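You operate a simulated robot arm through the tools that you are given. There is no shell and no other tool.

Carry out the task below with a simulated two-armed robot. There is one attempt and no reset: what you move stays moved.

JOB
Jog the film till a black mark stands at the orange line.
Fine: turn the rate dial to 2 first, zero the count afterwards and shut the clear cover again.
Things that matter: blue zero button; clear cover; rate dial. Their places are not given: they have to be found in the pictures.

It is judged by the outcome, as a careful person would: the job done as asked, and still so three seconds after it is handed in. It fails if anything else is knocked over, pushed out of place, dropped, spilled or broken. A push-on lid holds only when it is set on centred and level and pressed home; a screw cap is set on level and turned clockwise until tight.

ROBOT AND FRAMES
Two 7-joint arms with fingered hands on one trunk that stands fixed in place. Base frame: the origin is at the foot of the trunk, x ahead of it, y to its left, z up. Readings come in mm, degrees, newtons and seconds.
The left shoulder is at [132, 185, 1011], the right one opposite. With the tool pointing down near the work surface each hand reaches from about 100 to 820 mm from the base axis, measured 20 degrees to its own side. Payload 4 kg a hand.
Tool frame (each hand has its own): the origin (TCP) lies between the finger pads and is the grasp point; the fingertips stand 26 mm ahead of it; z points along the fingers, y is the line along which they close. The gripper opens to 132 mm; its body begins 73 mm behind the TCP. The gripper is a hand of 3 fingers: y runs from the thumb to the fingers, the wrist lies at [0, 0, -224] in the tool frame.
Orientation is that of the tool frame in the base frame, as [roll, pitch, yaw] about the fixed x, y, z axes, in that order (R = Rz(yaw) Ry(pitch) Rx(roll)). With the fingers straight down and closing along the base's y, the tool's x points along the base's -x, its y along +y and its z along -z.

CONTROLS
- The arms move only by the tool servo_tool. It takes "left_moves", "right_moves" or both (then of equal length, played together; a hand with none holds still); each is a list of rows, each a list of 6 numbers: the shift along the tool's x, y, z in m, then the turn, a rotation vector about the tool's x, y, z in degrees. In form: [[tx, ty, tz, wx, wy, wz], ...]. A call has 1 to 20 rows; each row shifts and turns the commanded pose from where the row before left it, along the tool's axes as they then stand. Rows are played at 5 a second. More than 50 mm and 8.6 degrees between two rows, and nothing of the call is played. A pose out of reach is approached as far as the arm can. The call stops where the force on the tool passes 40 N (or 10 N more than at its start, if that is more) or the arm is blocked; 0.2 s more then pass. In this call time passes only in rows, and 0.2 s behind the last. The reply holds the time, the measured pose of the TCP, the force on the tool along the base axes, the opening and the grip force, in the units named above and with some noise, with the torque about the TCP (base axes, N m) and any sound that the robot's microphone picked up.
- Cameras (640 x 400 px; columns grow to the right, rows downward): "scene" is now at [263.2, 55.7, 1209.2]; the picture's right is [0.57, -0.79, -0.23], its down [-0.72, -0.35, -0.61] and it looks along [0.40, 0.51, -0.76] (base axes); focal length 363 px, centre (320, 200). "left" rides on the left gripper at [-62, 3, -92] in its tool frame; the picture's right is [-0.05, -1.00, 0.00], its down [0.83, -0.04, -0.56] and it looks along [0.55, -0.03, 0.83] (tool axes); focal length 230 px, centre (320, 200). "right" rides on the right gripper at [62, 3, -92] in its tool frame; the picture's right is [-0.05, 1.00, 0.00], its down [-0.83, -0.04, -0.56] and it looks along [-0.56, -0.03, 0.83] (tool axes); focal length 230 px, centre (320, 200).
- camera(camera): a new picture of that camera. No time passes.
- move_column(by): moves the trunk up (or, below 0, down) by that many mm; the arms and the scene camera ride with it, the base frame stays. It gives what a move gives, with no picture.
- set_fingers(finger1, finger2, thumb_bend, hand): sets how far each is bent, from 0 (flat) to 1 (curled in); at 0.3 the hand is open as for a grip, at 0.7 the pads meet at the TCP. One left out holds its place. A second passes; each finger stops where it meets its share of the squeeze, and holds until it gets a number again. It is the only way to open and close the hand. It gives what a move gives, with no picture; readings hold the bend of each and the force on the fingers (four entries, about 0 where the hand has none), thumb and palm.
- turn_head(pan, tilt): turns the head with the scene camera to pan (to the left, within 86 degrees either way) and tilt (down, from -29 to 69), counted from straight ahead of the robot (the tilt from the chest, where the trunk bows). It gives what a move gives.
- point_at(camera, pixels): for up to 12 pixels [column, row] of the newest picture of that camera ("zoom" is the newest enlarged one), the place [x, y, z] in the base frame of the surface seen there, good to about 3 mm. No time passes.
- zoom(camera, box): a new picture of the part [left, top, right, bottom] of that camera's present view, enlarged. No time passes.
- close_job(): hands the job in; it is judged then, once.

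Unless the task says otherwise, let go and move clear before handing in.

The tools are called after "Emit:" as a command line: name --argument value ..., lists and objects as JSON in quotes. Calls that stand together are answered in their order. servo_tool: Moves the arms, as the interface text tells. Its arguments: {"type":"object","properties":{"left_moves":{"type":"array","items":{"type":"array","items":{"type":"number"}}},"right_moves":{"type":"array","items":{"type":"array","items":{"type":"number"}}}},"required":[]} The other tools are called the same way: move_column (by) moves the trunk up or down; set_fingers (finger1, finger2, thumb_bend, hand) moves the fingers one by one; turn_head (pan, tilt) turns the head that bears the scene camera; camera (camera) takes a picture; point_at (camera, pixels) gives the place of the surface under pixels of a picture; zoom (camera, box) takes an enlarged picture of a part of a camera's view; close_job () hands the job in.

At the start:

```text
clock: 0.0
left_tcp_pos: [363.6, 388.7, 860.5]
left_ee_rot: [179.9, 0.0, 180.0]
left_contact_force: [0.3, -0.9, -0.3]
left_moment: [0.0, 0.01, 0.01]
left_opening: 132.0
left_grip_force: 0.0
left_shape: jaw
left_bend: [0.3, 0.3, 0.3]
left_finger forces: [0.0, 0.1, 0.0, 0.1, 0.0, 0.1]
right_tcp_pos: [669.3, 64.5, 791.9]
right_ee_rot: [-180.0, 0.0, 180.0]
right_contact_force: [-0.7, -0.3, -1.7]
right_moment: [-0.02, 0.0, 0.03]
right_opening: 132.0
right_grip_force: 0.0
right_shape: jaw
right_bend: [0.3, 0.3, 0.3]
right_finger forces: [0.0, 0.0, 0.1, 0.0, 0.0, 0.1]
trunk travel left (down, up): [-75.0, 387.0]
head pan, tilt (commanded): [38.1, 34.0]
```

scene: 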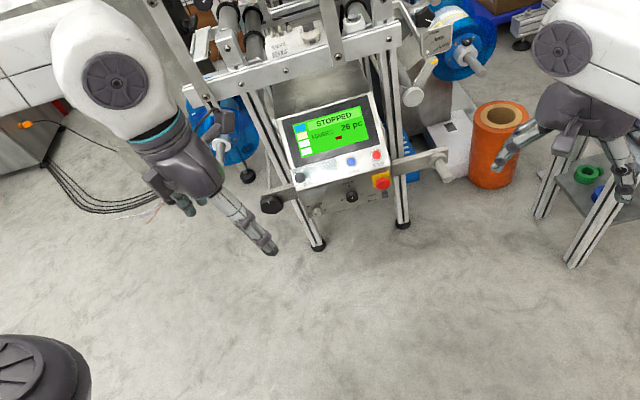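
right: 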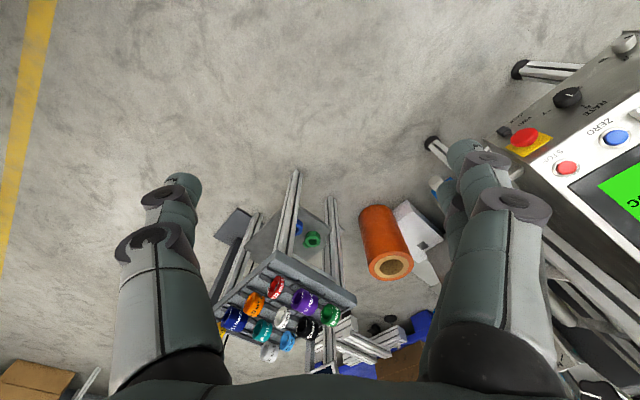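
left: 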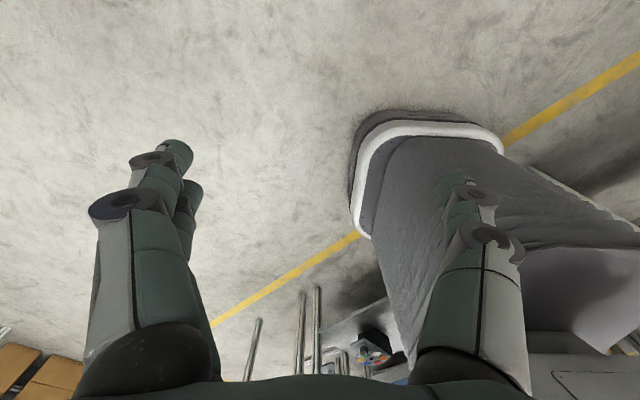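

The scene picture shows a film machine with its panel (STOPPED, 26 pc) around (335,140), but its upper part is cut off. I'll tilt the head up to see the film path, and zoom in on the panel.

Emit:
zoom --camera "scene" --box '[240, 80, 460, 220]'

Emit:
turn_head --pan 38 --tilt 15

Emit:
camera --camera "scene"

```text
2.86 times, centred on (350, 150) of scene
```

zoom: 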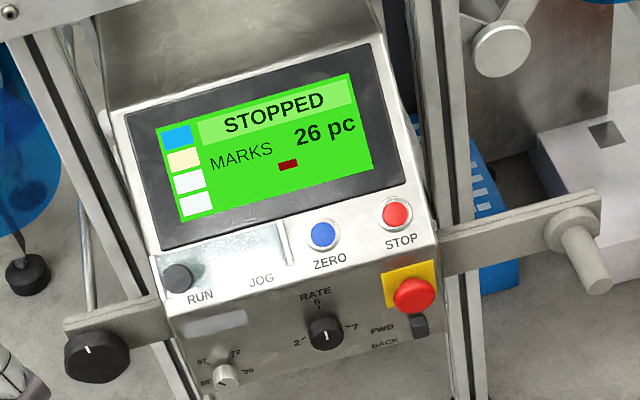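

```text
clock: 0.8
left_tcp_pos: [364.6, 388.3, 860.3]
left_ee_rot: [179.9, 0.0, 180.0]
left_contact_force: [0.6, 0.2, 0.4]
left_moment: [0.01, -0.02, 0.02]
left_opening: 131.9
left_grip_force: 0.0
left_shape: jaw
left_bend: [0.3, 0.3, 0.3]
left_finger forces: [0.0, 0.0, 0.0, 0.0, 0.0, 0.0]
right_tcp_pos: [669.0, 65.1, 792.2]
right_ee_rot: [-180.0, 0.0, -179.9]
right_contact_force: [-1.0, -0.5, 0.0]
right_moment: [0.03, -0.01, 0.0]
right_opening: 131.9
right_grip_force: 0.0
right_shape: jaw
right_bend: [0.3, 0.3, 0.3]
right_finger forces: [0.0, 0.0, 0.1, 0.1, 0.1, 0.0]
trunk travel left (down, up): [-75.0, 387.0]
head pan, tilt (commanded): [38.0, 15.0]
```

```text
taken
```

scene: 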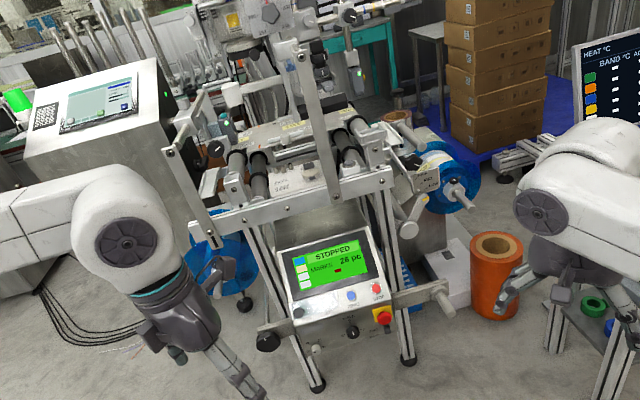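

The machine is now in view: panel at (335,280), film rollers above at (280,165). I'll zoom on the film path and on the panel to find the orange line, marks and cover.

Emit:
zoom --camera "scene" --box '[200, 100, 400, 225]'

Emit:
zoom --camera "scene" --box '[270, 280, 400, 361]'

Emit:
zoom --camera "scene" --box '[240, 0, 480, 150]'

```text
3.20 times, centred on (300, 162) of scene
```

zoom: 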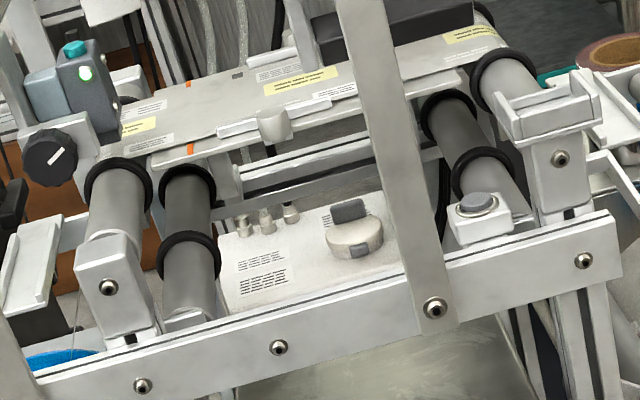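

```text
4.92 times, centred on (335, 320) of scene
```

zoom: 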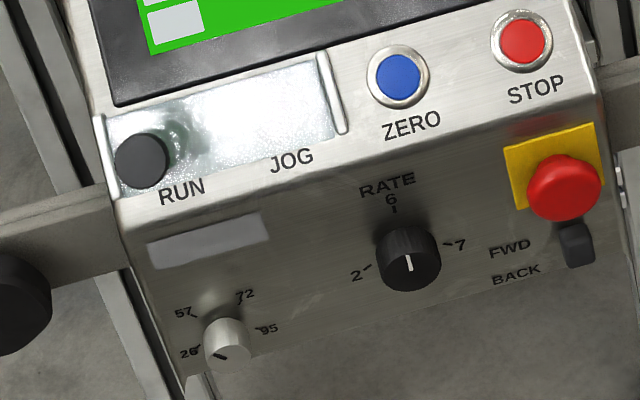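

```text
2.67 times, centred on (360, 75) of scene
```

zoom: 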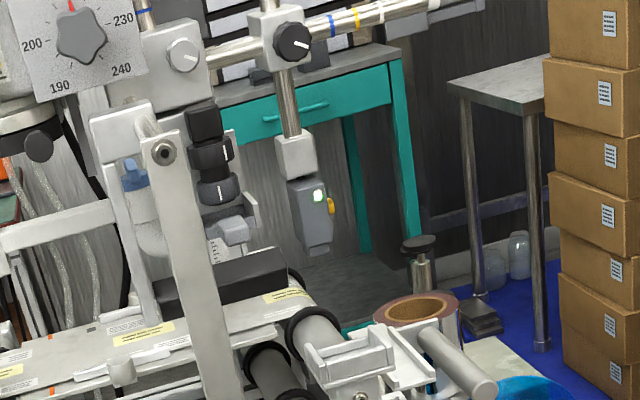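

The orange line shows at zoom (187,83)/(190,148) with a black mark at about (237,75) on the film's far edge. RUN/JOG sit under a glossy patch (clear cover, lip at (340,95)). I'll measure the places of these.

Emit:
zoom --camera "scene" --box '[270, 280, 400, 361]'

Emit:
point_at --camera "zoom" --pixels '[[140, 160], [178, 150], [260, 110], [325, 90], [340, 130], [398, 77], [522, 42], [408, 245], [410, 270], [580, 240], [500, 210], [564, 180]]'

Emit:
zoom --camera "scene" --box '[220, 110, 320, 172]'

Emit:
point_at --camera "zoom" --pixels '[[247, 70], [250, 200], [350, 50], [100, 150], [500, 70]]'

```text
4.92 times, centred on (335, 320) of scene
```

zoom: 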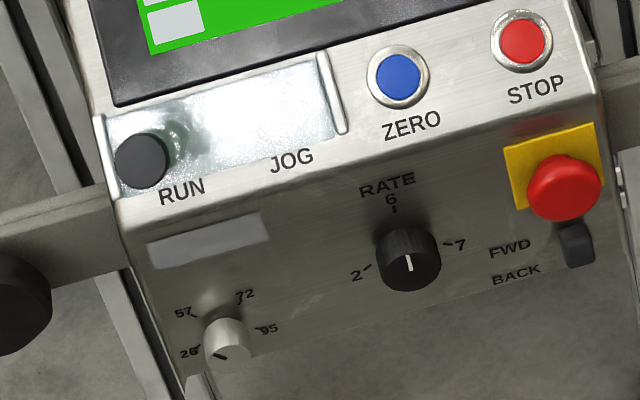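

```text
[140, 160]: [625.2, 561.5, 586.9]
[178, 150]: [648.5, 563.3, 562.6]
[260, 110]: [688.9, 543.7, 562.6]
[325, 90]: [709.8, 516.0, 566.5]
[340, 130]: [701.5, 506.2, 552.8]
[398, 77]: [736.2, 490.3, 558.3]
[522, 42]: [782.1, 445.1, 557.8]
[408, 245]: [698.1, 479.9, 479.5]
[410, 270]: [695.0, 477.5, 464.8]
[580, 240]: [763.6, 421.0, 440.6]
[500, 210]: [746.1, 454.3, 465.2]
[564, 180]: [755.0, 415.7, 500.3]
```

```text
6.40 times, centred on (270, 141) of scene
```

zoom: 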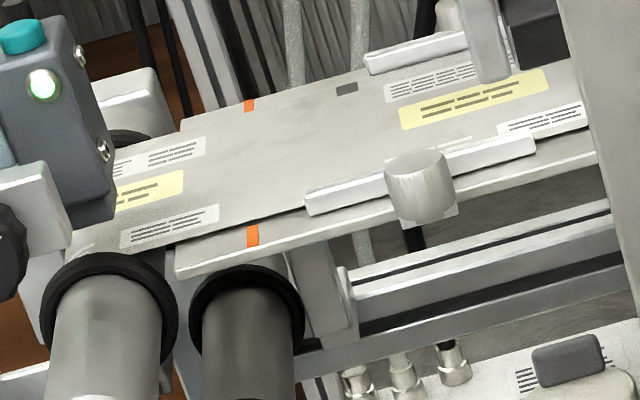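

```text
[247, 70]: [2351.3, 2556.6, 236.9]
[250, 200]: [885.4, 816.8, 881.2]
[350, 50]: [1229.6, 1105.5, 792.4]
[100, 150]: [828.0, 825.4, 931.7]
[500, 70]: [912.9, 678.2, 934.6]
```

The film plane is about z≈935 and the panel's horizontal runs along (0.71,-0.70,0). I'll sample more points to get the panel's faces and the film bed.

Emit:
point_at --camera "zoom" --pixels '[[248, 106], [253, 235], [347, 89], [300, 150], [450, 110], [155, 155], [420, 185], [318, 202], [530, 145], [75, 290]]'

Emit:
zoom --camera "scene" --box '[260, 230, 420, 330]'

Emit:
point_at --camera "zoom" --pixels '[[80, 150], [370, 70], [150, 260], [420, 180], [148, 325], [235, 300], [320, 290], [470, 250], [250, 265], [165, 290], [128, 285], [293, 260]]'

```text
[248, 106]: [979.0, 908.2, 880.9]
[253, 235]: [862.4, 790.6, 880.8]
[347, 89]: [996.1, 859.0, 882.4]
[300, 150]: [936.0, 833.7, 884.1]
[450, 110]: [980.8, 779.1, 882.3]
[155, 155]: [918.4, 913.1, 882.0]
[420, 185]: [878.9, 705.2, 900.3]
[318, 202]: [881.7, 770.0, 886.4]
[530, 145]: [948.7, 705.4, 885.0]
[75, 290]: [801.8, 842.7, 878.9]
```

```text
4.00 times, centred on (340, 280) of scene
```

zoom: 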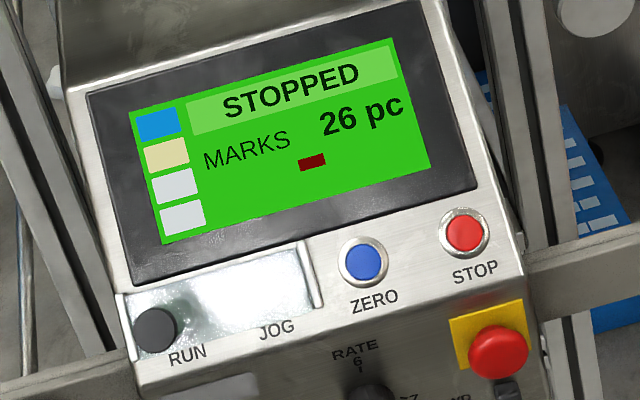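

```text
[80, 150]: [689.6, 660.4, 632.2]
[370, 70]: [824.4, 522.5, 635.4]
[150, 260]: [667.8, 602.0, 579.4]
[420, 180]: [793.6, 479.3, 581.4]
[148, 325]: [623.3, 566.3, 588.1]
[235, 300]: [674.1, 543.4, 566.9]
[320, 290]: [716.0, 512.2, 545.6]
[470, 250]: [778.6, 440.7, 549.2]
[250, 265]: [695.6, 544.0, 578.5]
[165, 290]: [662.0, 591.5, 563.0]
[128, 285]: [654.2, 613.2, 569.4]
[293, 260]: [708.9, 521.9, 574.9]
```

The upper panel face leans back ~43° with normal ≈(-0.47,-0.49,0.73); the black knob at zoom (155,328) stands ~45 mm proud, above the cover. Before moving I'll measure the surrounding frame and the lower face with the dial.

Emit:
camera --camera "scene"

Emit:
point_at --camera "scene" --pixels '[[215, 238], [390, 180], [290, 205], [305, 60], [330, 180], [175, 150], [440, 297], [265, 343], [420, 205], [235, 118], [470, 205], [345, 220]]'

Emit:
zoom --camera "scene" --box '[290, 300, 410, 375]'

Emit:
point_at --camera "zoom" --pixels '[[330, 110], [210, 175], [390, 205], [270, 215], [440, 130], [330, 145], [335, 170], [505, 145], [495, 60], [130, 240], [80, 130], [300, 180]]'

```text
taken
```

scene: 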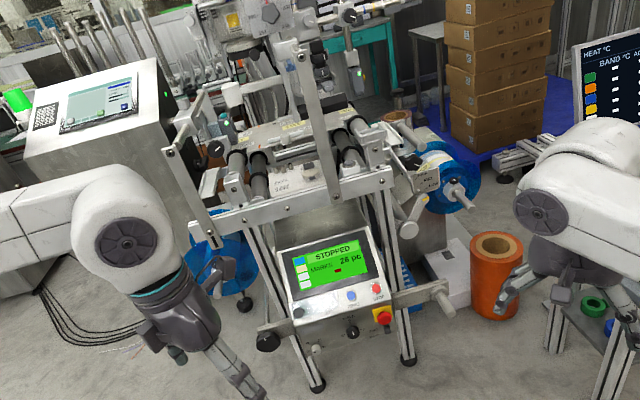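

```text
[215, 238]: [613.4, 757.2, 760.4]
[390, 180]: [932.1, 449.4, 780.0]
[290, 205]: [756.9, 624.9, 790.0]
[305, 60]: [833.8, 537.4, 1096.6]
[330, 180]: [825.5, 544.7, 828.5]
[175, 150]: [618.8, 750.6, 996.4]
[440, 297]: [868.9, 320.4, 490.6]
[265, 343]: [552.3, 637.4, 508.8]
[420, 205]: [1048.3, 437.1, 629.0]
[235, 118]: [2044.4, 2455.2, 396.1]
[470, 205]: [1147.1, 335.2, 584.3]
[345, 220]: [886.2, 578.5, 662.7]
```

```text
5.33 times, centred on (350, 338) of scene
```

zoom: 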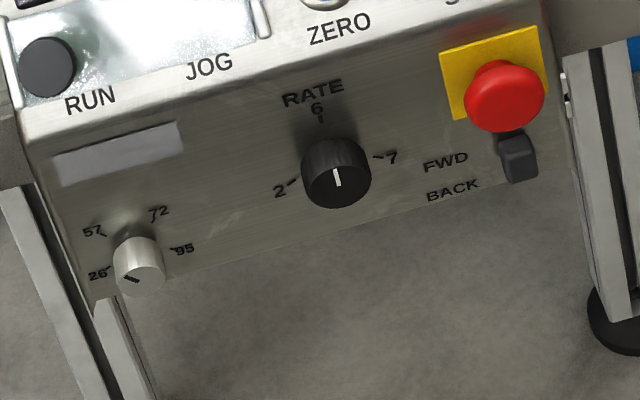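

```text
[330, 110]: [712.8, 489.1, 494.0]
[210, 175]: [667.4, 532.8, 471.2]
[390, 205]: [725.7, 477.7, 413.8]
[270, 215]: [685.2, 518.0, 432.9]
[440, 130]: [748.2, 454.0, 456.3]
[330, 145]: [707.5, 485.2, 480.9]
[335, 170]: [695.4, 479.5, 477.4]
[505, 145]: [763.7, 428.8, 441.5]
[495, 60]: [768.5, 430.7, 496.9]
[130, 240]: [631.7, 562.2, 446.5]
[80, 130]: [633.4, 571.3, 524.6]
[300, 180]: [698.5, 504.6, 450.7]
```

The lower face is vertical (normal ≈(-0.70,-0.71,0)); the dial sits at about [690,480,465], now pointing at 6, with 2 about 120° counterclockwise. I'll turn the left hand to face the upper panel in free space first, then check its pose.

Emit:
servo_tool --left_moves '[[0, 0, 0, 0, 0, -7.5], [0, 0, 0, 0, 0, -7.5], [0, 0, 0, 0, 0, -7.5], [0, 0, 0, 0, 0, -7.5], [0, 0, 0, 0, 0, -7.5], [0, 0, 0, 0, 0, -7.5], [0, 0, 0, 0, -7.1, 0], [0, 0, 0, 0, -7.1, 0], [0, 0, 0, 0, -7.1, 0], [0, 0, 0, 0, -7.1, 0], [0, 0, 0, 0, -7.1, 0], [0, 0, 0, 0, -7.1, 0]]'

Emit:
camera --camera "left"

Emit:
camera --camera "scene"

```text
clock: 3.4
left_tcp_pos: [459.8, 396.5, 885.9]
left_ee_rot: [179.9, 42.5, -135.1]
left_contact_force: [-0.2, 1.1, 0.0]
left_moment: [0.0, 0.02, 0.0]
left_opening: 131.8
left_grip_force: 0.1
left_shape: jaw
left_bend: [0.3, 0.3, 0.3]
left_finger forces: [0.0, 0.0, 0.0, 0.1, 0.1, 0.1]
left hand out of reach, approached as far as the arm can: row 8, 9, 10, 11, 12
right_tcp_pos: [669.4, 64.9, 790.2]
right_ee_rot: [-179.9, -0.2, 179.9]
right_contact_force: [0.0, -0.7, 0.2]
right_moment: [0.02, -0.01, -0.01]
right_opening: 132.0
right_grip_force: 0.0
right_shape: jaw
right_bend: [0.3, 0.3, 0.3]
right_finger forces: [0.0, 0.0, 0.0, 0.0, 0.0, 0.1]
trunk travel left (down, up): [-75.0, 387.0]
head pan, tilt (commanded): [38.0, 15.0]
```

```text
taken
```

left: 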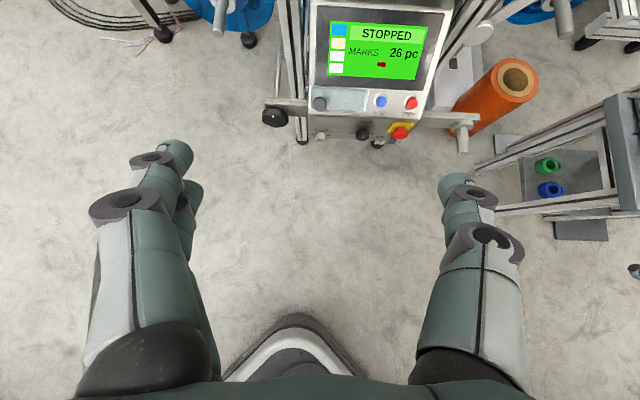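

```text
taken
```

scene: 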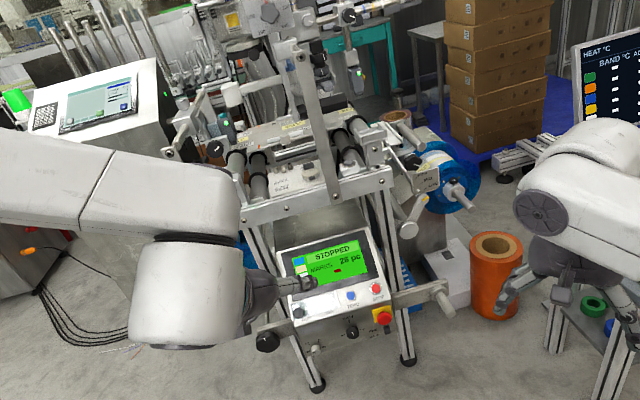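

The hand now faces the panel (left camera shows panel at (375,60)), but was pushed to [460,396,886] by reach. I'll move it toward a viewing stand-off in front of the JOG area.

Emit:
servo_tool --left_moves '[[0.005, -0.011, 0.04, 0, 0, 0], [0.005, -0.011, 0.04, 0, 0, 0], [0.005, -0.011, 0.04, 0, 0, 0], [0.005, -0.011, 0.04, 0, 0, 0]]'

Emit:
camera --camera "left"

```text
clock: 4.4
left_tcp_pos: [555.6, 433.9, 755.4]
left_ee_rot: [179.9, 42.7, -135.0]
left_contact_force: [-0.9, 1.2, -0.8]
left_moment: [0.02, 0.0, 0.02]
left_opening: 132.1
left_grip_force: 0.0
left_shape: jaw
left_bend: [0.3, 0.3, 0.3]
left_finger forces: [0.1, 0.0, 0.0, 0.0, 0.0, 0.0]
right_tcp_pos: [669.6, 65.0, 790.8]
right_ee_rot: [-179.9, 0.0, 179.9]
right_contact_force: [0.8, 0.1, -1.0]
right_moment: [0.0, 0.0, 0.01]
right_opening: 131.9
right_grip_force: 0.0
right_shape: jaw
right_bend: [0.3, 0.3, 0.3]
right_finger forces: [0.1, 0.0, 0.1, 0.1, 0.0, 0.0]
trunk travel left (down, up): [-75.0, 387.0]
head pan, tilt (commanded): [38.0, 15.0]
```

```text
taken
```

left: 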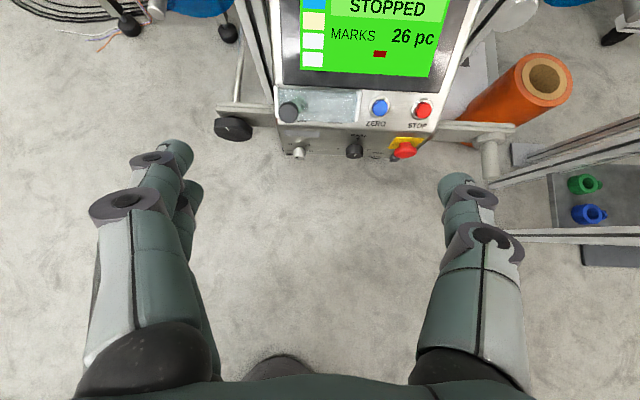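

The move went as commanded, and the cover with its knob is at (320,105) in the left picture. I'll zoom in there.

Emit:
zoom --camera "left" --box '[260, 70, 450, 170]'

Emit:
point_at --camera "zoom" --pixels '[[95, 140], [140, 110], [250, 110], [330, 115], [200, 75], [200, 150], [400, 125], [545, 135], [320, 250], [320, 270], [200, 180], [70, 100]]'

```text
3.37 times, centred on (355, 120) of left
```

zoom: 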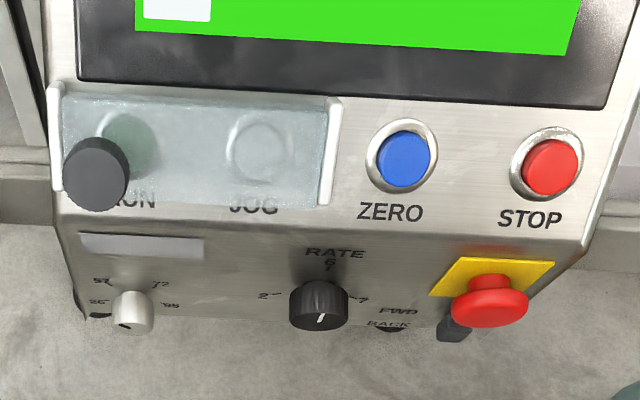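

```text
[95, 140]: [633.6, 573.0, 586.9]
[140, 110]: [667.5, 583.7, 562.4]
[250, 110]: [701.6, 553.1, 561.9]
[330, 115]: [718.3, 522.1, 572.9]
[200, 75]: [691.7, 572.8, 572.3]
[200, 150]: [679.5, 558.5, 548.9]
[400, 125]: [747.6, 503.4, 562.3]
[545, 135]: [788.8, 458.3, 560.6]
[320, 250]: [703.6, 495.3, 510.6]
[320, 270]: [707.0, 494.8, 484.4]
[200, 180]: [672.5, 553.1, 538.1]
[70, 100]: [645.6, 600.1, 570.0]
```

The cover is a clear plate over the green RUN and the ring-shaped JOG, with a black knob standing up at its left end (95,170) and ridges at both ends. I'll move closer for a sharper view of how it is hung.

Emit:
servo_tool --left_moves '[[-0.025, 0, 0.025, 0, 0, 0], [-0.025, 0, 0.025, 0, 0, 0], [-0.025, 0, 0.025, 0, 0, 0], [-0.025, 0, 0.025, 0, 0, 0]]'

Emit:
camera --camera "left"

Emit:
zoom --camera "left" --box '[230, 120, 430, 245]'

```text
clock: 5.4
left_tcp_pos: [653.7, 533.8, 750.4]
left_ee_rot: [179.9, 42.6, -135.1]
left_contact_force: [-0.1, -0.9, 0.0]
left_moment: [-0.02, 0.02, 0.02]
left_opening: 132.0
left_grip_force: 0.1
left_shape: jaw
left_bend: [0.3, 0.3, 0.3]
left_finger forces: [0.0, 0.0, 0.0, 0.0, 0.1, 0.0]
right_tcp_pos: [669.2, 65.4, 791.2]
right_ee_rot: [180.0, -0.1, 179.9]
right_contact_force: [0.0, -0.1, -0.3]
right_moment: [0.01, -0.04, 0.05]
right_opening: 132.1
right_grip_force: 0.0
right_shape: jaw
right_bend: [0.3, 0.3, 0.3]
right_finger forces: [0.1, 0.0, 0.0, 0.1, 0.0, 0.0]
trunk travel left (down, up): [-75.0, 387.0]
head pan, tilt (commanded): [38.0, 15.0]
```

```text
taken
```

left: 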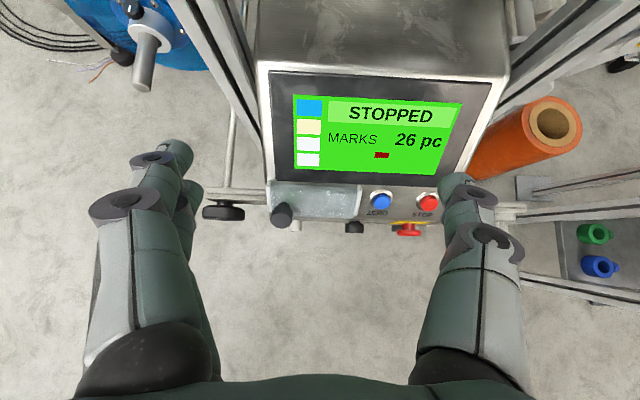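

```text
3.20 times, centred on (330, 182) of left
```

zoom: 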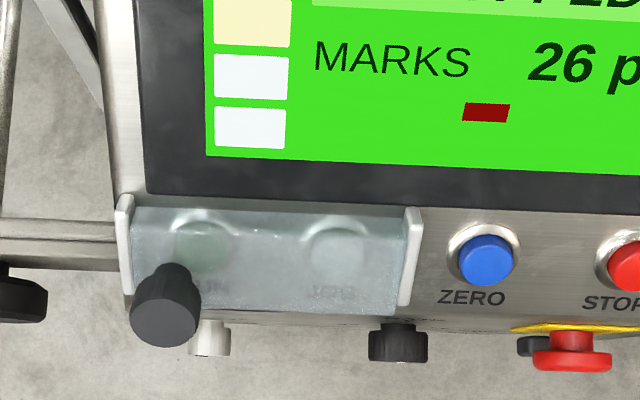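

The cover is a clear flap held between two end cheeks, with the knob at its lower-left corner; JOG sits under its right half. First the dial: I'll bring the hand down and back, and tip it horizontal to face the vertical lower face.

Emit:
servo_tool --left_moves '[[0.0435, -0.01, 0, 0, 0, 0], [0.0435, -0.01, 0, 0, 0, 0], [0.0435, -0.01, 0, 0, 0, 0], [0.0435, -0.01, 0, 0, 0, 0], [0.0435, -0.01, 0, 0, 0, 0], [0.0435, -0.01, 0, 0, 0, 0], [0.0435, -0.01, 0, 0, 0, 0], [0, 0, 0, 0, -7.9, 0], [0, 0, 0, 0, -7.9, 0], [0, 0, 0, 0, -7.9, 0], [0, 0, 0, 0, -7.9, 0], [0, 0, 0, 0, -7.9, 0], [0, 0, 0, 0, -7.9, 0]]'

Emit:
camera --camera "left"

```text
clock: 8.2
left_tcp_pos: [551.7, 396.9, 650.8]
left_ee_rot: [178.3, 85.0, -135.2]
left_contact_force: [0.0, -1.3, -0.2]
left_moment: [-0.01, 0.01, 0.0]
left_opening: 131.7
left_grip_force: 0.0
left_shape: jaw
left_bend: [0.3, 0.3, 0.3]
left_finger forces: [0.0, 0.1, 0.0, 0.1, 0.1, 0.1]
left hand out of reach, approached as far as the arm can: row 8, 9, 10, 11, 12, 13
right_tcp_pos: [669.0, 64.6, 791.5]
right_ee_rot: [-180.0, -0.1, 180.0]
right_contact_force: [0.0, -0.8, 0.5]
right_moment: [0.0, -0.01, 0.04]
right_opening: 131.7
right_grip_force: 0.1
right_shape: jaw
right_bend: [0.3, 0.3, 0.3]
right_finger forces: [0.1, 0.0, 0.0, 0.0, 0.1, 0.0]
trunk travel left (down, up): [-75.0, 387.0]
head pan, tilt (commanded): [38.0, 15.0]
```

```text
taken
```

left: 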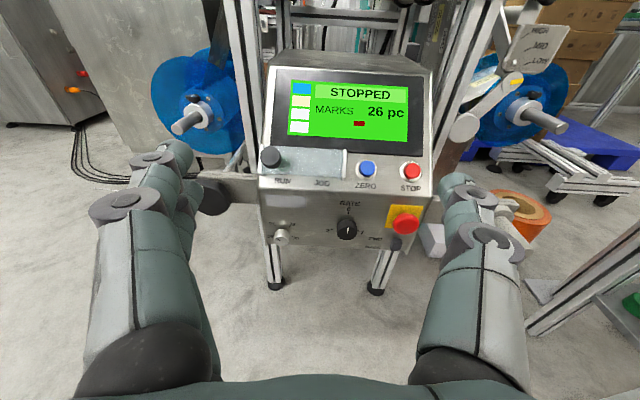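

The hand now looks straight at the panel, but reach held it at z≈651 with pitch 85°. I'll zoom on this clear view and measure, then lower the trunk by 75 mm.

Emit:
zoom --camera "left" --box '[240, 130, 448, 260]'

Emit:
point_at --camera "zoom" --pixels '[[93, 80], [325, 305], [330, 330], [330, 260], [390, 305], [275, 315], [500, 280], [495, 355], [70, 120], [320, 80], [310, 130], [130, 325]]'

Emit:
move_column --by -75

```text
3.08 times, centred on (344, 195) of left
```

zoom: 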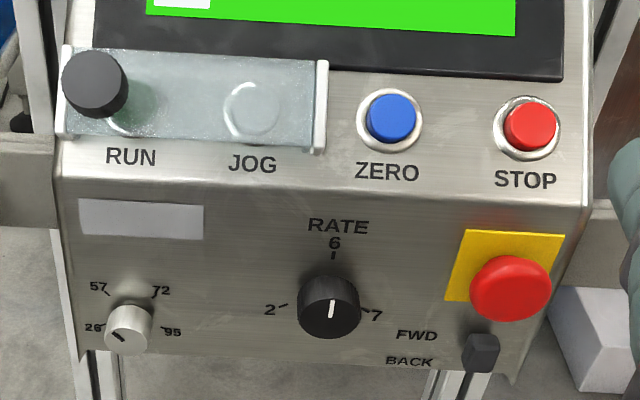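

```text
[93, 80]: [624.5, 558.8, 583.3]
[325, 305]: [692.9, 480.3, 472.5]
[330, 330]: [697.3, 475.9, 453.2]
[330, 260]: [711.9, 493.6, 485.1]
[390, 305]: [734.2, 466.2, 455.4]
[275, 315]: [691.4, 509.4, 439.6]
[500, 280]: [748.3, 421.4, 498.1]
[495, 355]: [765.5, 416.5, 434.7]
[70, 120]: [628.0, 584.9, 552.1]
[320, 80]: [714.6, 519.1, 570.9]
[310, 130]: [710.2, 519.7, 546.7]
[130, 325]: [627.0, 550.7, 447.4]
```

```text
clock: 9.3
left_tcp_pos: [536.8, 397.5, 496.3]
left_ee_rot: [150.9, 77.5, -162.6]
left_contact_force: [-0.6, 0.0, 0.5]
left_moment: [-0.02, 0.0, -0.02]
left_opening: 131.7
left_grip_force: 0.0
left_shape: jaw
left_bend: [0.3, 0.3, 0.3]
left_finger forces: [0.0, 0.0, 0.1, 0.0, 0.1, 0.0]
right_tcp_pos: [668.3, 65.5, 719.8]
right_ee_rot: [-179.9, 0.1, -180.0]
right_contact_force: [-0.7, -0.1, -0.3]
right_moment: [0.0, -0.02, 0.02]
right_opening: 132.1
right_grip_force: 0.1
right_shape: jaw
right_bend: [0.3, 0.3, 0.3]
right_finger forces: [0.0, 0.1, 0.1, 0.1, 0.0, 0.0]
trunk travel left (down, up): [0.0, 462.0]
head pan, tilt (commanded): [38.0, 15.0]
```

The trunk drop let the hand sink to z≈496, tilted about 11° and rolled 6° off square. I'll advance toward the dial's axis while correcting the tilt.

Emit:
servo_tool --left_moves '[[0, -0.015, 0.02, 0, 0, 0], [0, -0.015, 0.02, 0, 0, 0], [0, -0.015, 0.02, 0.2, -2.7, -1.5], [0, -0.015, 0.02, 0.2, -2.7, -1.5], [0, 0, 0, 0.2, -2.7, -1.5], [0, 0, 0, 0.2, -2.7, -1.5]]'

Emit:
camera --camera "left"

```text
clock: 10.7
left_tcp_pos: [625.2, 440.6, 528.2]
left_ee_rot: [158.5, 85.2, -153.8]
left_contact_force: [-0.3, -0.4, 0.7]
left_moment: [-0.02, 0.04, 0.03]
left_opening: 132.0
left_grip_force: 0.1
left_shape: jaw
left_bend: [0.3, 0.3, 0.3]
left_finger forces: [0.0, 0.1, 0.0, 0.0, 0.0, 0.0]
left hand out of reach, approached as far as the arm can: row 3, 4, 5, 6
right_tcp_pos: [667.9, 64.7, 716.5]
right_ee_rot: [-180.0, 0.1, -180.0]
right_contact_force: [-0.7, -0.3, 0.3]
right_moment: [0.01, -0.04, -0.01]
right_opening: 132.0
right_grip_force: 0.0
right_shape: jaw
right_bend: [0.3, 0.3, 0.3]
right_finger forces: [0.0, 0.0, 0.1, 0.1, 0.0, 0.1]
trunk travel left (down, up): [0.0, 462.0]
head pan, tilt (commanded): [38.0, 15.0]
```

```text
taken
```

left: 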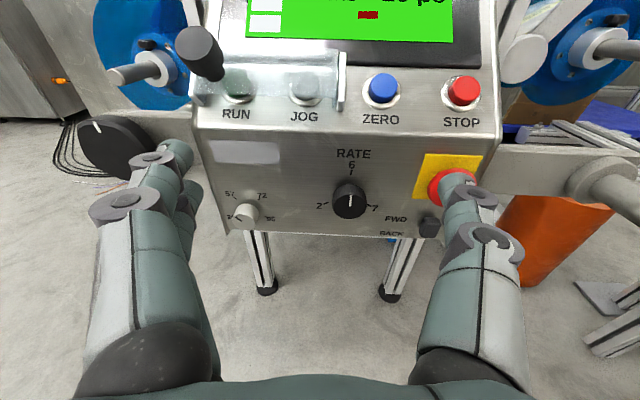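

Orientation is nearly square now (tool z≈(0.67,0.74,-0.08)) but the thumb at (455,190) is in line with the E-stop. I'll narrow the hand to about 66 mm before going nearer.

Emit:
set_fingers --hand "left" --finger1 0.5 --finger2 0.5 --thumb_bend 0.5

Emit:
camera --camera "left"

Emit:
camera --camera "scene"

```text
clock: 11.7
left_tcp_pos: [624.9, 442.9, 529.0]
left_ee_rot: [158.3, 85.0, -154.0]
left_contact_force: [0.3, 0.1, -0.1]
left_moment: [-0.04, -0.02, 0.0]
left_opening: 68.3
left_grip_force: 0.0
left_shape: fingers
left_bend: [0.5, 0.5, 0.5]
left_finger forces: [0.0, 0.1, 0.0, 0.1, 0.0, 0.0]
right_tcp_pos: [668.9, 64.5, 716.6]
right_ee_rot: [180.0, -0.2, 180.0]
right_contact_force: [-0.9, 0.3, -0.1]
right_moment: [-0.01, 0.0, 0.04]
right_opening: 132.3
right_grip_force: 0.0
right_shape: jaw
right_bend: [0.3, 0.3, 0.3]
right_finger forces: [0.0, 0.0, 0.0, 0.0, 0.1, 0.0]
trunk travel left (down, up): [0.0, 462.0]
head pan, tilt (commanded): [38.0, 15.0]
```

```text
taken
```

left: 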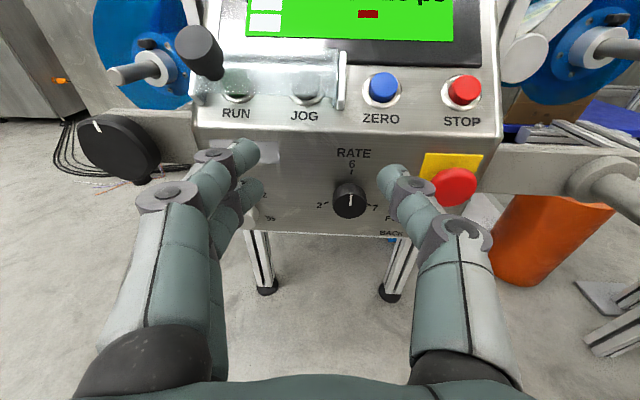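

```text
taken
```

scene: 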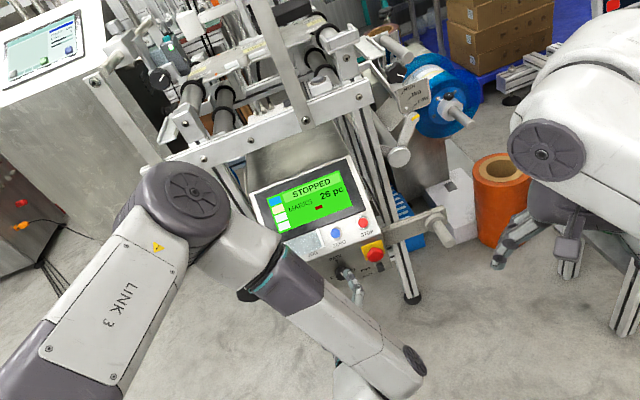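

The scene picture shows the left elbow swung out near (185,200), close to the machine's left post. I'll measure its distance to the frame before moving on.

Emit:
point_at --camera "scene" --pixels '[[185, 195], [150, 190], [215, 170], [150, 130], [270, 270], [335, 270], [400, 365], [110, 270], [205, 165], [245, 145]]'

```text
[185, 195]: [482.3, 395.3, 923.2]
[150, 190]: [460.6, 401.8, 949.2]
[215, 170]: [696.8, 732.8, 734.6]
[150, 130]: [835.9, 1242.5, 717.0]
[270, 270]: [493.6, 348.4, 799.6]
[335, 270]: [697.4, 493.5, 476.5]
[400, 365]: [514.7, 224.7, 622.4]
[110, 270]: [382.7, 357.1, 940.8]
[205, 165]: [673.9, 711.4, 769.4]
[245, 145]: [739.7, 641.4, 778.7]
```

The elbow (482,395,923) is clear of the machine, but the forearm hangs almost vertical so the wrist is at its bend limit. Raising the trunk will straighten the arm; the hand is clear of the panel to go straight up.

Emit:
move_column --by 100

```text
clock: 13.1
left_tcp_pos: [633.9, 442.0, 763.3]
left_ee_rot: [-62.7, 82.4, -15.5]
left_contact_force: [0.1, 0.0, -0.5]
left_moment: [0.03, -0.02, -0.01]
left_opening: 68.4
left_grip_force: 0.1
left_shape: fingers
left_bend: [0.5, 0.5, 0.5]
left_finger forces: [0.1, 0.0, 0.1, 0.1, 0.0, 0.0]
right_tcp_pos: [669.8, 64.2, 815.1]
right_ee_rot: [-179.8, -0.2, 180.0]
right_contact_force: [-0.6, 0.5, 0.0]
right_moment: [-0.01, 0.04, 0.01]
right_opening: 131.9
right_grip_force: 0.0
right_shape: jaw
right_bend: [0.3, 0.3, 0.3]
right_finger forces: [0.0, 0.0, 0.0, 0.0, 0.1, 0.0]
trunk travel left (down, up): [-100.0, 362.0]
head pan, tilt (commanded): [38.0, 15.0]
```

The hand rose to z≈763, still facing the machine nearly square. I'll look before stepping it down.

Emit:
camera --camera "scene"

Emit:
camera --camera "left"

```text
taken
```

scene: 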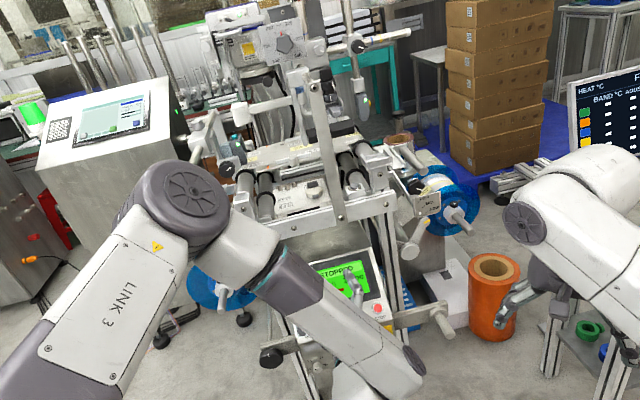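

```text
taken
```

left: 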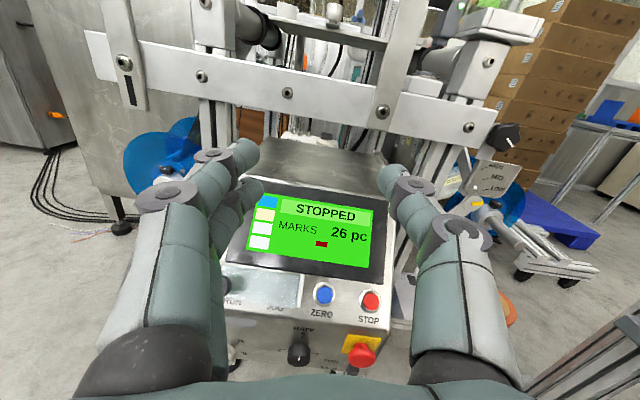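

The view confirms the hand is clear in front of the panel. I'll square it up and step it down, checking the pose as I go.

Emit:
servo_tool --left_moves '[[0.03, -0.006, 0, 0.7, 1.8, 3.3], [0.03, -0.006, 0, 0.7, 1.8, 3.3], [0.04, -0.006, 0, 0, 0, 0], [0.04, 0, 0, 0, 0, 0]]'

```text
clock: 14.1
left_tcp_pos: [625.7, 458.0, 694.8]
left_ee_rot: [-175.0, 87.8, -127.4]
left_contact_force: [0.0, -0.2, 0.2]
left_moment: [0.0, -0.03, -0.01]
left_opening: 67.8
left_grip_force: 0.0
left_shape: fingers
left_bend: [0.5, 0.5, 0.5]
left_finger forces: [0.1, 0.0, 0.1, 0.1, 0.1, 0.1]
left hand out of reach, approached as far as the arm can: row 1, 2, 3, 4
right_tcp_pos: [668.9, 65.8, 815.9]
right_ee_rot: [180.0, -0.2, -180.0]
right_contact_force: [0.4, -1.0, 0.4]
right_moment: [-0.01, 0.01, 0.01]
right_opening: 131.9
right_grip_force: 0.0
right_shape: jaw
right_bend: [0.3, 0.3, 0.3]
right_finger forces: [0.0, 0.0, 0.0, 0.1, 0.1, 0.0]
trunk travel left (down, up): [-100.0, 362.0]
head pan, tilt (commanded): [38.0, 15.0]
```

Still reach-limited at this height because the arm is folded; lower and farther should relax it. I'll continue down.

Emit:
servo_tool --left_moves '[[0.045, 0, 0, 0, 0, 0], [0.045, 0, 0, 0, 0, 0], [0.045, 0, 0, 0, 0, 0]]'

```text
clock: 14.9
left_tcp_pos: [607.3, 489.3, 673.2]
left_ee_rot: [-174.8, 88.4, -126.2]
left_contact_force: [-0.2, 0.1, -0.3]
left_moment: [0.0, 0.0, 0.02]
left_opening: 68.2
left_grip_force: 0.0
left_shape: fingers
left_bend: [0.5, 0.5, 0.5]
left_finger forces: [0.0, 0.0, 0.1, 0.0, 0.1, 0.0]
left hand out of reach, approached as far as the arm can: row 1, 2, 3
right_tcp_pos: [668.7, 64.3, 816.5]
right_ee_rot: [179.9, -0.1, 180.0]
right_contact_force: [0.1, -0.1, 0.0]
right_moment: [-0.02, 0.0, 0.05]
right_opening: 132.0
right_grip_force: 0.0
right_shape: jaw
right_bend: [0.3, 0.3, 0.3]
right_finger forces: [0.1, 0.1, 0.1, 0.0, 0.0, 0.0]
trunk travel left (down, up): [-100.0, 362.0]
head pan, tilt (commanded): [38.0, 15.0]
```

The arm is stuck against a wrist limit in this folded posture. I'll tip the hand back to the 43° facing pose (which was reachable), then go forward and low first and only then tip up to see how square I can get.

Emit:
servo_tool --left_moves '[[0, 0, -0.01, 0, 8.0, 0], [0, 0, -0.01, 0, 8.0, 0], [0, 0, -0.01, 0, 8.0, 0], [0, 0, -0.01, 0, 8.0, 0], [0, 0, -0.01, 0, 8.0, 0]]'

Emit:
camera --camera "left"

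```text
clock: 16.1
left_tcp_pos: [573.6, 454.0, 691.5]
left_ee_rot: [-179.6, 48.3, -131.1]
left_contact_force: [0.0, -0.4, 0.2]
left_moment: [0.02, -0.01, -0.01]
left_opening: 68.1
left_grip_force: 0.1
left_shape: fingers
left_bend: [0.5, 0.5, 0.5]
left_finger forces: [0.0, 0.0, 0.0, 0.0, 0.0, 0.0]
right_tcp_pos: [669.2, 66.0, 817.1]
right_ee_rot: [-180.0, 0.0, -179.9]
right_contact_force: [-0.5, 0.2, 0.0]
right_moment: [0.01, 0.0, 0.01]
right_opening: 131.9
right_grip_force: 0.1
right_shape: jaw
right_bend: [0.3, 0.3, 0.3]
right_finger forces: [0.1, 0.0, 0.0, 0.0, 0.0, 0.1]
trunk travel left (down, up): [-100.0, 362.0]
head pan, tilt (commanded): [38.0, 15.0]
```

```text
taken
```

left: 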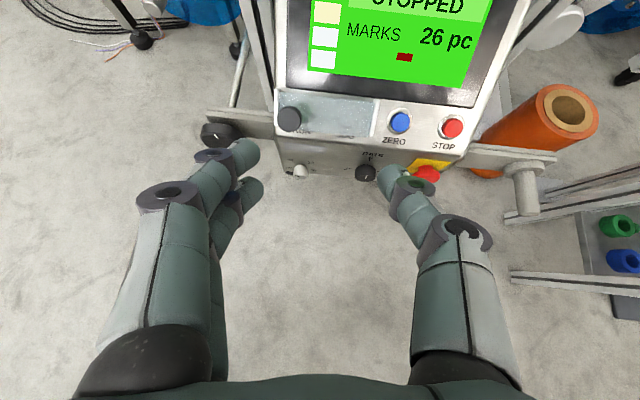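

That pose is in reach. Now I'll move to a low stand-off ~100 mm in front of the dial, keeping the tilt and trimming the yaw.

Emit:
servo_tool --left_moves '[[0.0237, -0.0182, 0.0313, 0.6, 0, 0.5], [0.0237, -0.0182, 0.0313, 0.6, 0, 0.5], [0.0237, -0.0182, 0.0313, 0.6, 0, 0.5], [0.0237, -0.0182, 0.0313, 0.6, 0, 0.5]]'

Emit:
camera --camera "left"

Emit:
camera --camera "scene"

```text
clock: 17.1
left_tcp_pos: [643.7, 434.4, 551.4]
left_ee_rot: [-179.5, 48.4, -134.0]
left_contact_force: [0.1, -0.3, 0.5]
left_moment: [0.0, 0.0, -0.01]
left_opening: 68.3
left_grip_force: 0.0
left_shape: fingers
left_bend: [0.5, 0.5, 0.5]
left_finger forces: [0.0, 0.2, 0.0, 0.0, 0.0, 0.1]
left hand out of reach, approached as far as the arm can: row 4
right_tcp_pos: [669.2, 64.8, 816.2]
right_ee_rot: [-180.0, -0.1, 180.0]
right_contact_force: [0.0, 0.1, 0.1]
right_moment: [0.03, 0.0, -0.01]
right_opening: 131.9
right_grip_force: 0.1
right_shape: jaw
right_bend: [0.3, 0.3, 0.3]
right_finger forces: [0.1, 0.0, 0.0, 0.1, 0.0, 0.0]
trunk travel left (down, up): [-100.0, 362.0]
head pan, tilt (commanded): [38.0, 15.0]
```

```text
taken
```

left: 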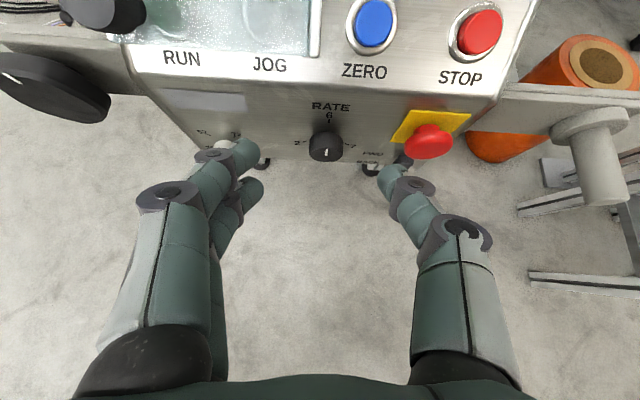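

```text
taken
```

scene: 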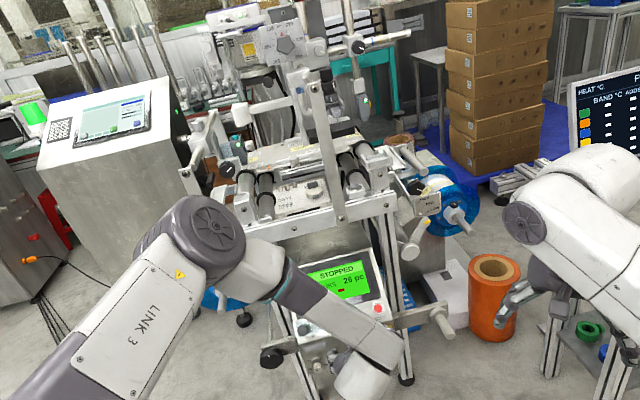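

Row 4 hit a reach limit at z≈551 although the arm isn't extended. I'll measure the left arm's elbow and forearm in the scene picture to understand which joint limits it.

Emit:
point_at --camera "scene" --pixels '[[208, 220], [160, 260], [245, 265], [265, 290], [275, 265], [310, 300], [330, 310], [365, 345], [390, 350], [360, 380], [100, 330], [150, 290]]'

Emit:
zoom --camera "scene" --box '[0, 160, 440, 400]'

```text
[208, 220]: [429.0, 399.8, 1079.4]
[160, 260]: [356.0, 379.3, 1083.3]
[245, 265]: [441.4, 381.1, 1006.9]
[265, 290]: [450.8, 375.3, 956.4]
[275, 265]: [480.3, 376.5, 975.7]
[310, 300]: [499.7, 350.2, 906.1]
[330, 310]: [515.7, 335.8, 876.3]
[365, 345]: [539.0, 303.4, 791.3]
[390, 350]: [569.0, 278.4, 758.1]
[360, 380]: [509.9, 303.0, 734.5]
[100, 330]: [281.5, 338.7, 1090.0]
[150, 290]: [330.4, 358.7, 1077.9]
```

```text
1.45 times, centred on (220, 280) of scene
```

zoom: 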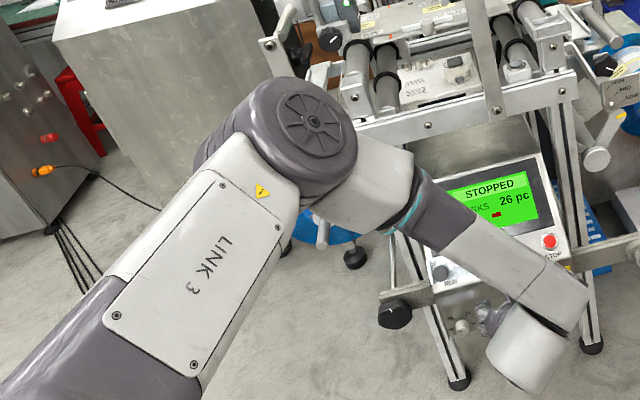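

The elbow sits high at about (430,400,1040) with the upper arm level. I'll back off a little into reach, then lower the trunk so the same arm posture puts the hand lower.

Emit:
servo_tool --left_moves '[[-0.01, 0, -0.03, 0, 0, 0], [0, 0, -0.02, 0, 0, 0]]'

Emit:
move_column --by -50

```text
clock: 17.7
left_tcp_pos: [620.6, 411.0, 592.4]
left_ee_rot: [-179.5, 48.5, -134.3]
left_contact_force: [0.2, 0.7, -0.2]
left_moment: [-0.02, 0.0, 0.0]
left_opening: 68.4
left_grip_force: 0.1
left_shape: fingers
left_bend: [0.5, 0.5, 0.5]
left_finger forces: [0.0, 0.1, 0.0, 0.1, 0.0, 0.1]
right_tcp_pos: [669.7, 64.6, 817.7]
right_ee_rot: [179.9, 0.0, -180.0]
right_contact_force: [0.1, 0.1, 0.5]
right_moment: [0.0, 0.0, -0.03]
right_opening: 131.9
right_grip_force: 0.1
right_shape: jaw
right_bend: [0.3, 0.3, 0.3]
right_finger forces: [0.0, 0.1, 0.1, 0.1, 0.0, 0.0]
trunk travel left (down, up): [-100.0, 362.0]
head pan, tilt (commanded): [38.0, 15.0]
```

```text
clock: 18.6
left_tcp_pos: [623.2, 411.8, 544.5]
left_ee_rot: [-179.4, 48.6, -134.0]
left_contact_force: [0.5, -0.5, 0.5]
left_moment: [-0.04, 0.0, 0.03]
left_opening: 68.0
left_grip_force: 0.0
left_shape: fingers
left_bend: [0.5, 0.5, 0.5]
left_finger forces: [0.1, 0.0, 0.0, 0.0, 0.1, 0.1]
right_tcp_pos: [668.5, 65.0, 768.4]
right_ee_rot: [179.9, 0.1, -180.0]
right_contact_force: [-1.1, 0.4, 0.2]
right_moment: [-0.01, 0.0, 0.03]
right_opening: 131.8
right_grip_force: 0.1
right_shape: jaw
right_bend: [0.3, 0.3, 0.3]
right_finger forces: [0.1, 0.0, 0.0, 0.1, 0.0, 0.0]
trunk travel left (down, up): [-50.0, 412.0]
head pan, tilt (commanded): [38.0, 15.0]
```

The trunk move behaves cleanly now (−50 mm gave z 592→544). I'll lower the rest and test how far up the hand can tip.

Emit:
move_column --by -50

Emit:
servo_tool --left_moves '[[0, 0, 0, 0, -6, 0], [0, 0, 0, 0, -6, 0]]'

Emit:
camera --camera "left"

```text
clock: 19.5
left_tcp_pos: [621.4, 412.5, 495.0]
left_ee_rot: [-179.4, 48.6, -134.0]
left_contact_force: [-0.4, 0.9, 0.5]
left_moment: [-0.05, 0.03, 0.01]
left_opening: 68.3
left_grip_force: 0.0
left_shape: fingers
left_bend: [0.5, 0.5, 0.5]
left_finger forces: [0.0, 0.0, 0.1, 0.1, 0.1, 0.0]
right_tcp_pos: [667.5, 64.8, 718.5]
right_ee_rot: [-179.9, 0.1, -180.0]
right_contact_force: [0.4, -0.1, 0.1]
right_moment: [0.03, -0.02, 0.01]
right_opening: 132.1
right_grip_force: 0.1
right_shape: jaw
right_bend: [0.3, 0.3, 0.3]
right_finger forces: [0.0, 0.0, 0.0, 0.1, 0.1, 0.0]
trunk travel left (down, up): [0.0, 462.0]
head pan, tilt (commanded): [38.0, 15.0]
```

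```text
clock: 20.1
left_tcp_pos: [621.6, 412.1, 491.6]
left_ee_rot: [-179.4, 60.5, -133.8]
left_contact_force: [0.3, 0.2, 0.7]
left_moment: [-0.04, -0.01, 0.01]
left_opening: 68.5
left_grip_force: 0.0
left_shape: fingers
left_bend: [0.5, 0.5, 0.5]
left_finger forces: [0.0, 0.0, 0.0, 0.1, 0.1, 0.0]
right_tcp_pos: [669.4, 64.5, 715.2]
right_ee_rot: [180.0, -0.1, -179.9]
right_contact_force: [-0.5, 0.5, -0.3]
right_moment: [-0.03, -0.02, -0.01]
right_opening: 131.9
right_grip_force: 0.0
right_shape: jaw
right_bend: [0.3, 0.3, 0.3]
right_finger forces: [0.0, 0.1, 0.0, 0.1, 0.1, 0.0]
trunk travel left (down, up): [0.0, 462.0]
head pan, tilt (commanded): [38.0, 15.0]
```

```text
taken
```

left: 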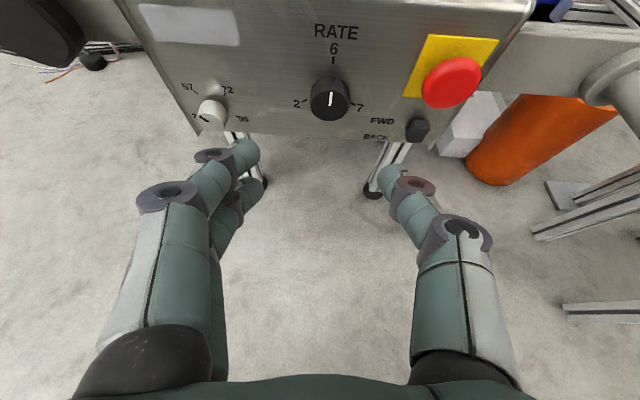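

At the lowest trunk, pitch 60.5° works with the hand at z≈492. I'll keep tipping up.

Emit:
servo_tool --left_moves '[[0, 0, 0, 0, -6, 0], [0, 0, 0, 0, -6, 0]]'

```text
clock: 20.7
left_tcp_pos: [622.5, 412.5, 491.7]
left_ee_rot: [-179.1, 72.5, -133.6]
left_contact_force: [0.6, -0.9, 0.3]
left_moment: [-0.02, 0.02, -0.02]
left_opening: 68.4
left_grip_force: 0.1
left_shape: fingers
left_bend: [0.5, 0.5, 0.5]
left_finger forces: [0.1, 0.0, 0.0, 0.0, 0.0, 0.0]
right_tcp_pos: [670.2, 66.3, 715.4]
right_ee_rot: [-179.9, -0.1, 180.0]
right_contact_force: [-0.4, 0.6, 0.0]
right_moment: [-0.03, -0.02, 0.0]
right_opening: 132.0
right_grip_force: 0.0
right_shape: jaw
right_bend: [0.3, 0.3, 0.3]
right_finger forces: [0.0, 0.0, 0.0, 0.0, 0.1, 0.1]
trunk travel left (down, up): [0.0, 462.0]
head pan, tilt (commanded): [38.0, 15.0]
```

Pitch 72.5° reached. A bit more, then I'll look for exact alignment.

Emit:
servo_tool --left_moves '[[0, -0.003, 0.005, 0, -5, 0], [0, -0.003, 0.005, 0, -5, 0], [0, 0, 0.005, 0, -5, 0]]'

Emit:
camera --camera "left"

```text
clock: 21.5
left_tcp_pos: [629.8, 439.6, 541.9]
left_ee_rot: [-177.0, 86.1, -130.2]
left_contact_force: [0.3, -0.3, 0.2]
left_moment: [-0.01, 0.01, 0.0]
left_opening: 68.5
left_grip_force: 0.0
left_shape: fingers
left_bend: [0.5, 0.5, 0.5]
left_finger forces: [0.0, 0.1, 0.0, 0.1, 0.1, 0.0]
left hand out of reach, approached as far as the arm can: row 2, 3
right_tcp_pos: [669.0, 64.3, 716.9]
right_ee_rot: [-180.0, 0.0, -180.0]
right_contact_force: [-0.2, 1.0, -0.4]
right_moment: [-0.02, -0.02, -0.06]
right_opening: 131.8
right_grip_force: 0.0
right_shape: jaw
right_bend: [0.3, 0.3, 0.3]
right_finger forces: [0.0, 0.0, 0.0, 0.0, 0.0, 0.0]
trunk travel left (down, up): [0.0, 462.0]
head pan, tilt (commanded): [38.0, 15.0]
```

```text
taken
```

left: 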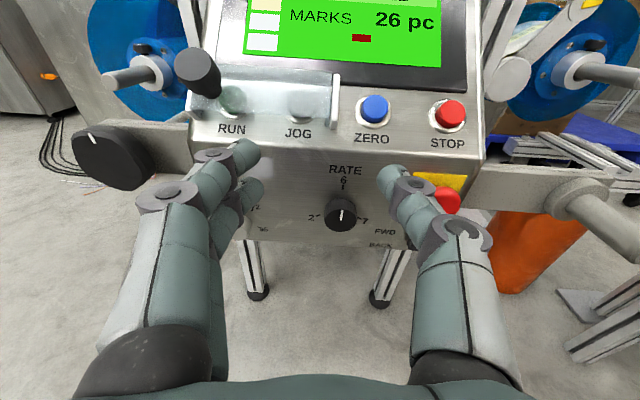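

The limit is about 77° pitch there, so ~70° (20° off the dial's axis) is workable. I'll tip back and come down again.

Emit:
servo_tool --left_moves '[[0.01, 0, -0.01, 0, 7, 0], [0.02, 0, -0.01, 0, 7, 0], [0.02, 0, 0, 0, 2, 0]]'

```text
clock: 22.3
left_tcp_pos: [607.6, 420.3, 495.6]
left_ee_rot: [-179.2, 71.5, -133.6]
left_contact_force: [0.0, -0.4, -0.3]
left_moment: [-0.02, 0.0, 0.01]
left_opening: 68.5
left_grip_force: 0.1
left_shape: fingers
left_bend: [0.5, 0.5, 0.5]
left_finger forces: [0.0, 0.0, 0.1, 0.0, 0.0, 0.0]
right_tcp_pos: [668.8, 64.5, 716.1]
right_ee_rot: [-179.9, -0.1, 180.0]
right_contact_force: [-0.4, 0.3, 0.6]
right_moment: [0.04, 0.02, -0.02]
right_opening: 132.0
right_grip_force: 0.0
right_shape: jaw
right_bend: [0.3, 0.3, 0.3]
right_finger forces: [0.1, 0.0, 0.0, 0.1, 0.1, 0.0]
trunk travel left (down, up): [0.0, 462.0]
head pan, tilt (commanded): [38.0, 15.0]
```

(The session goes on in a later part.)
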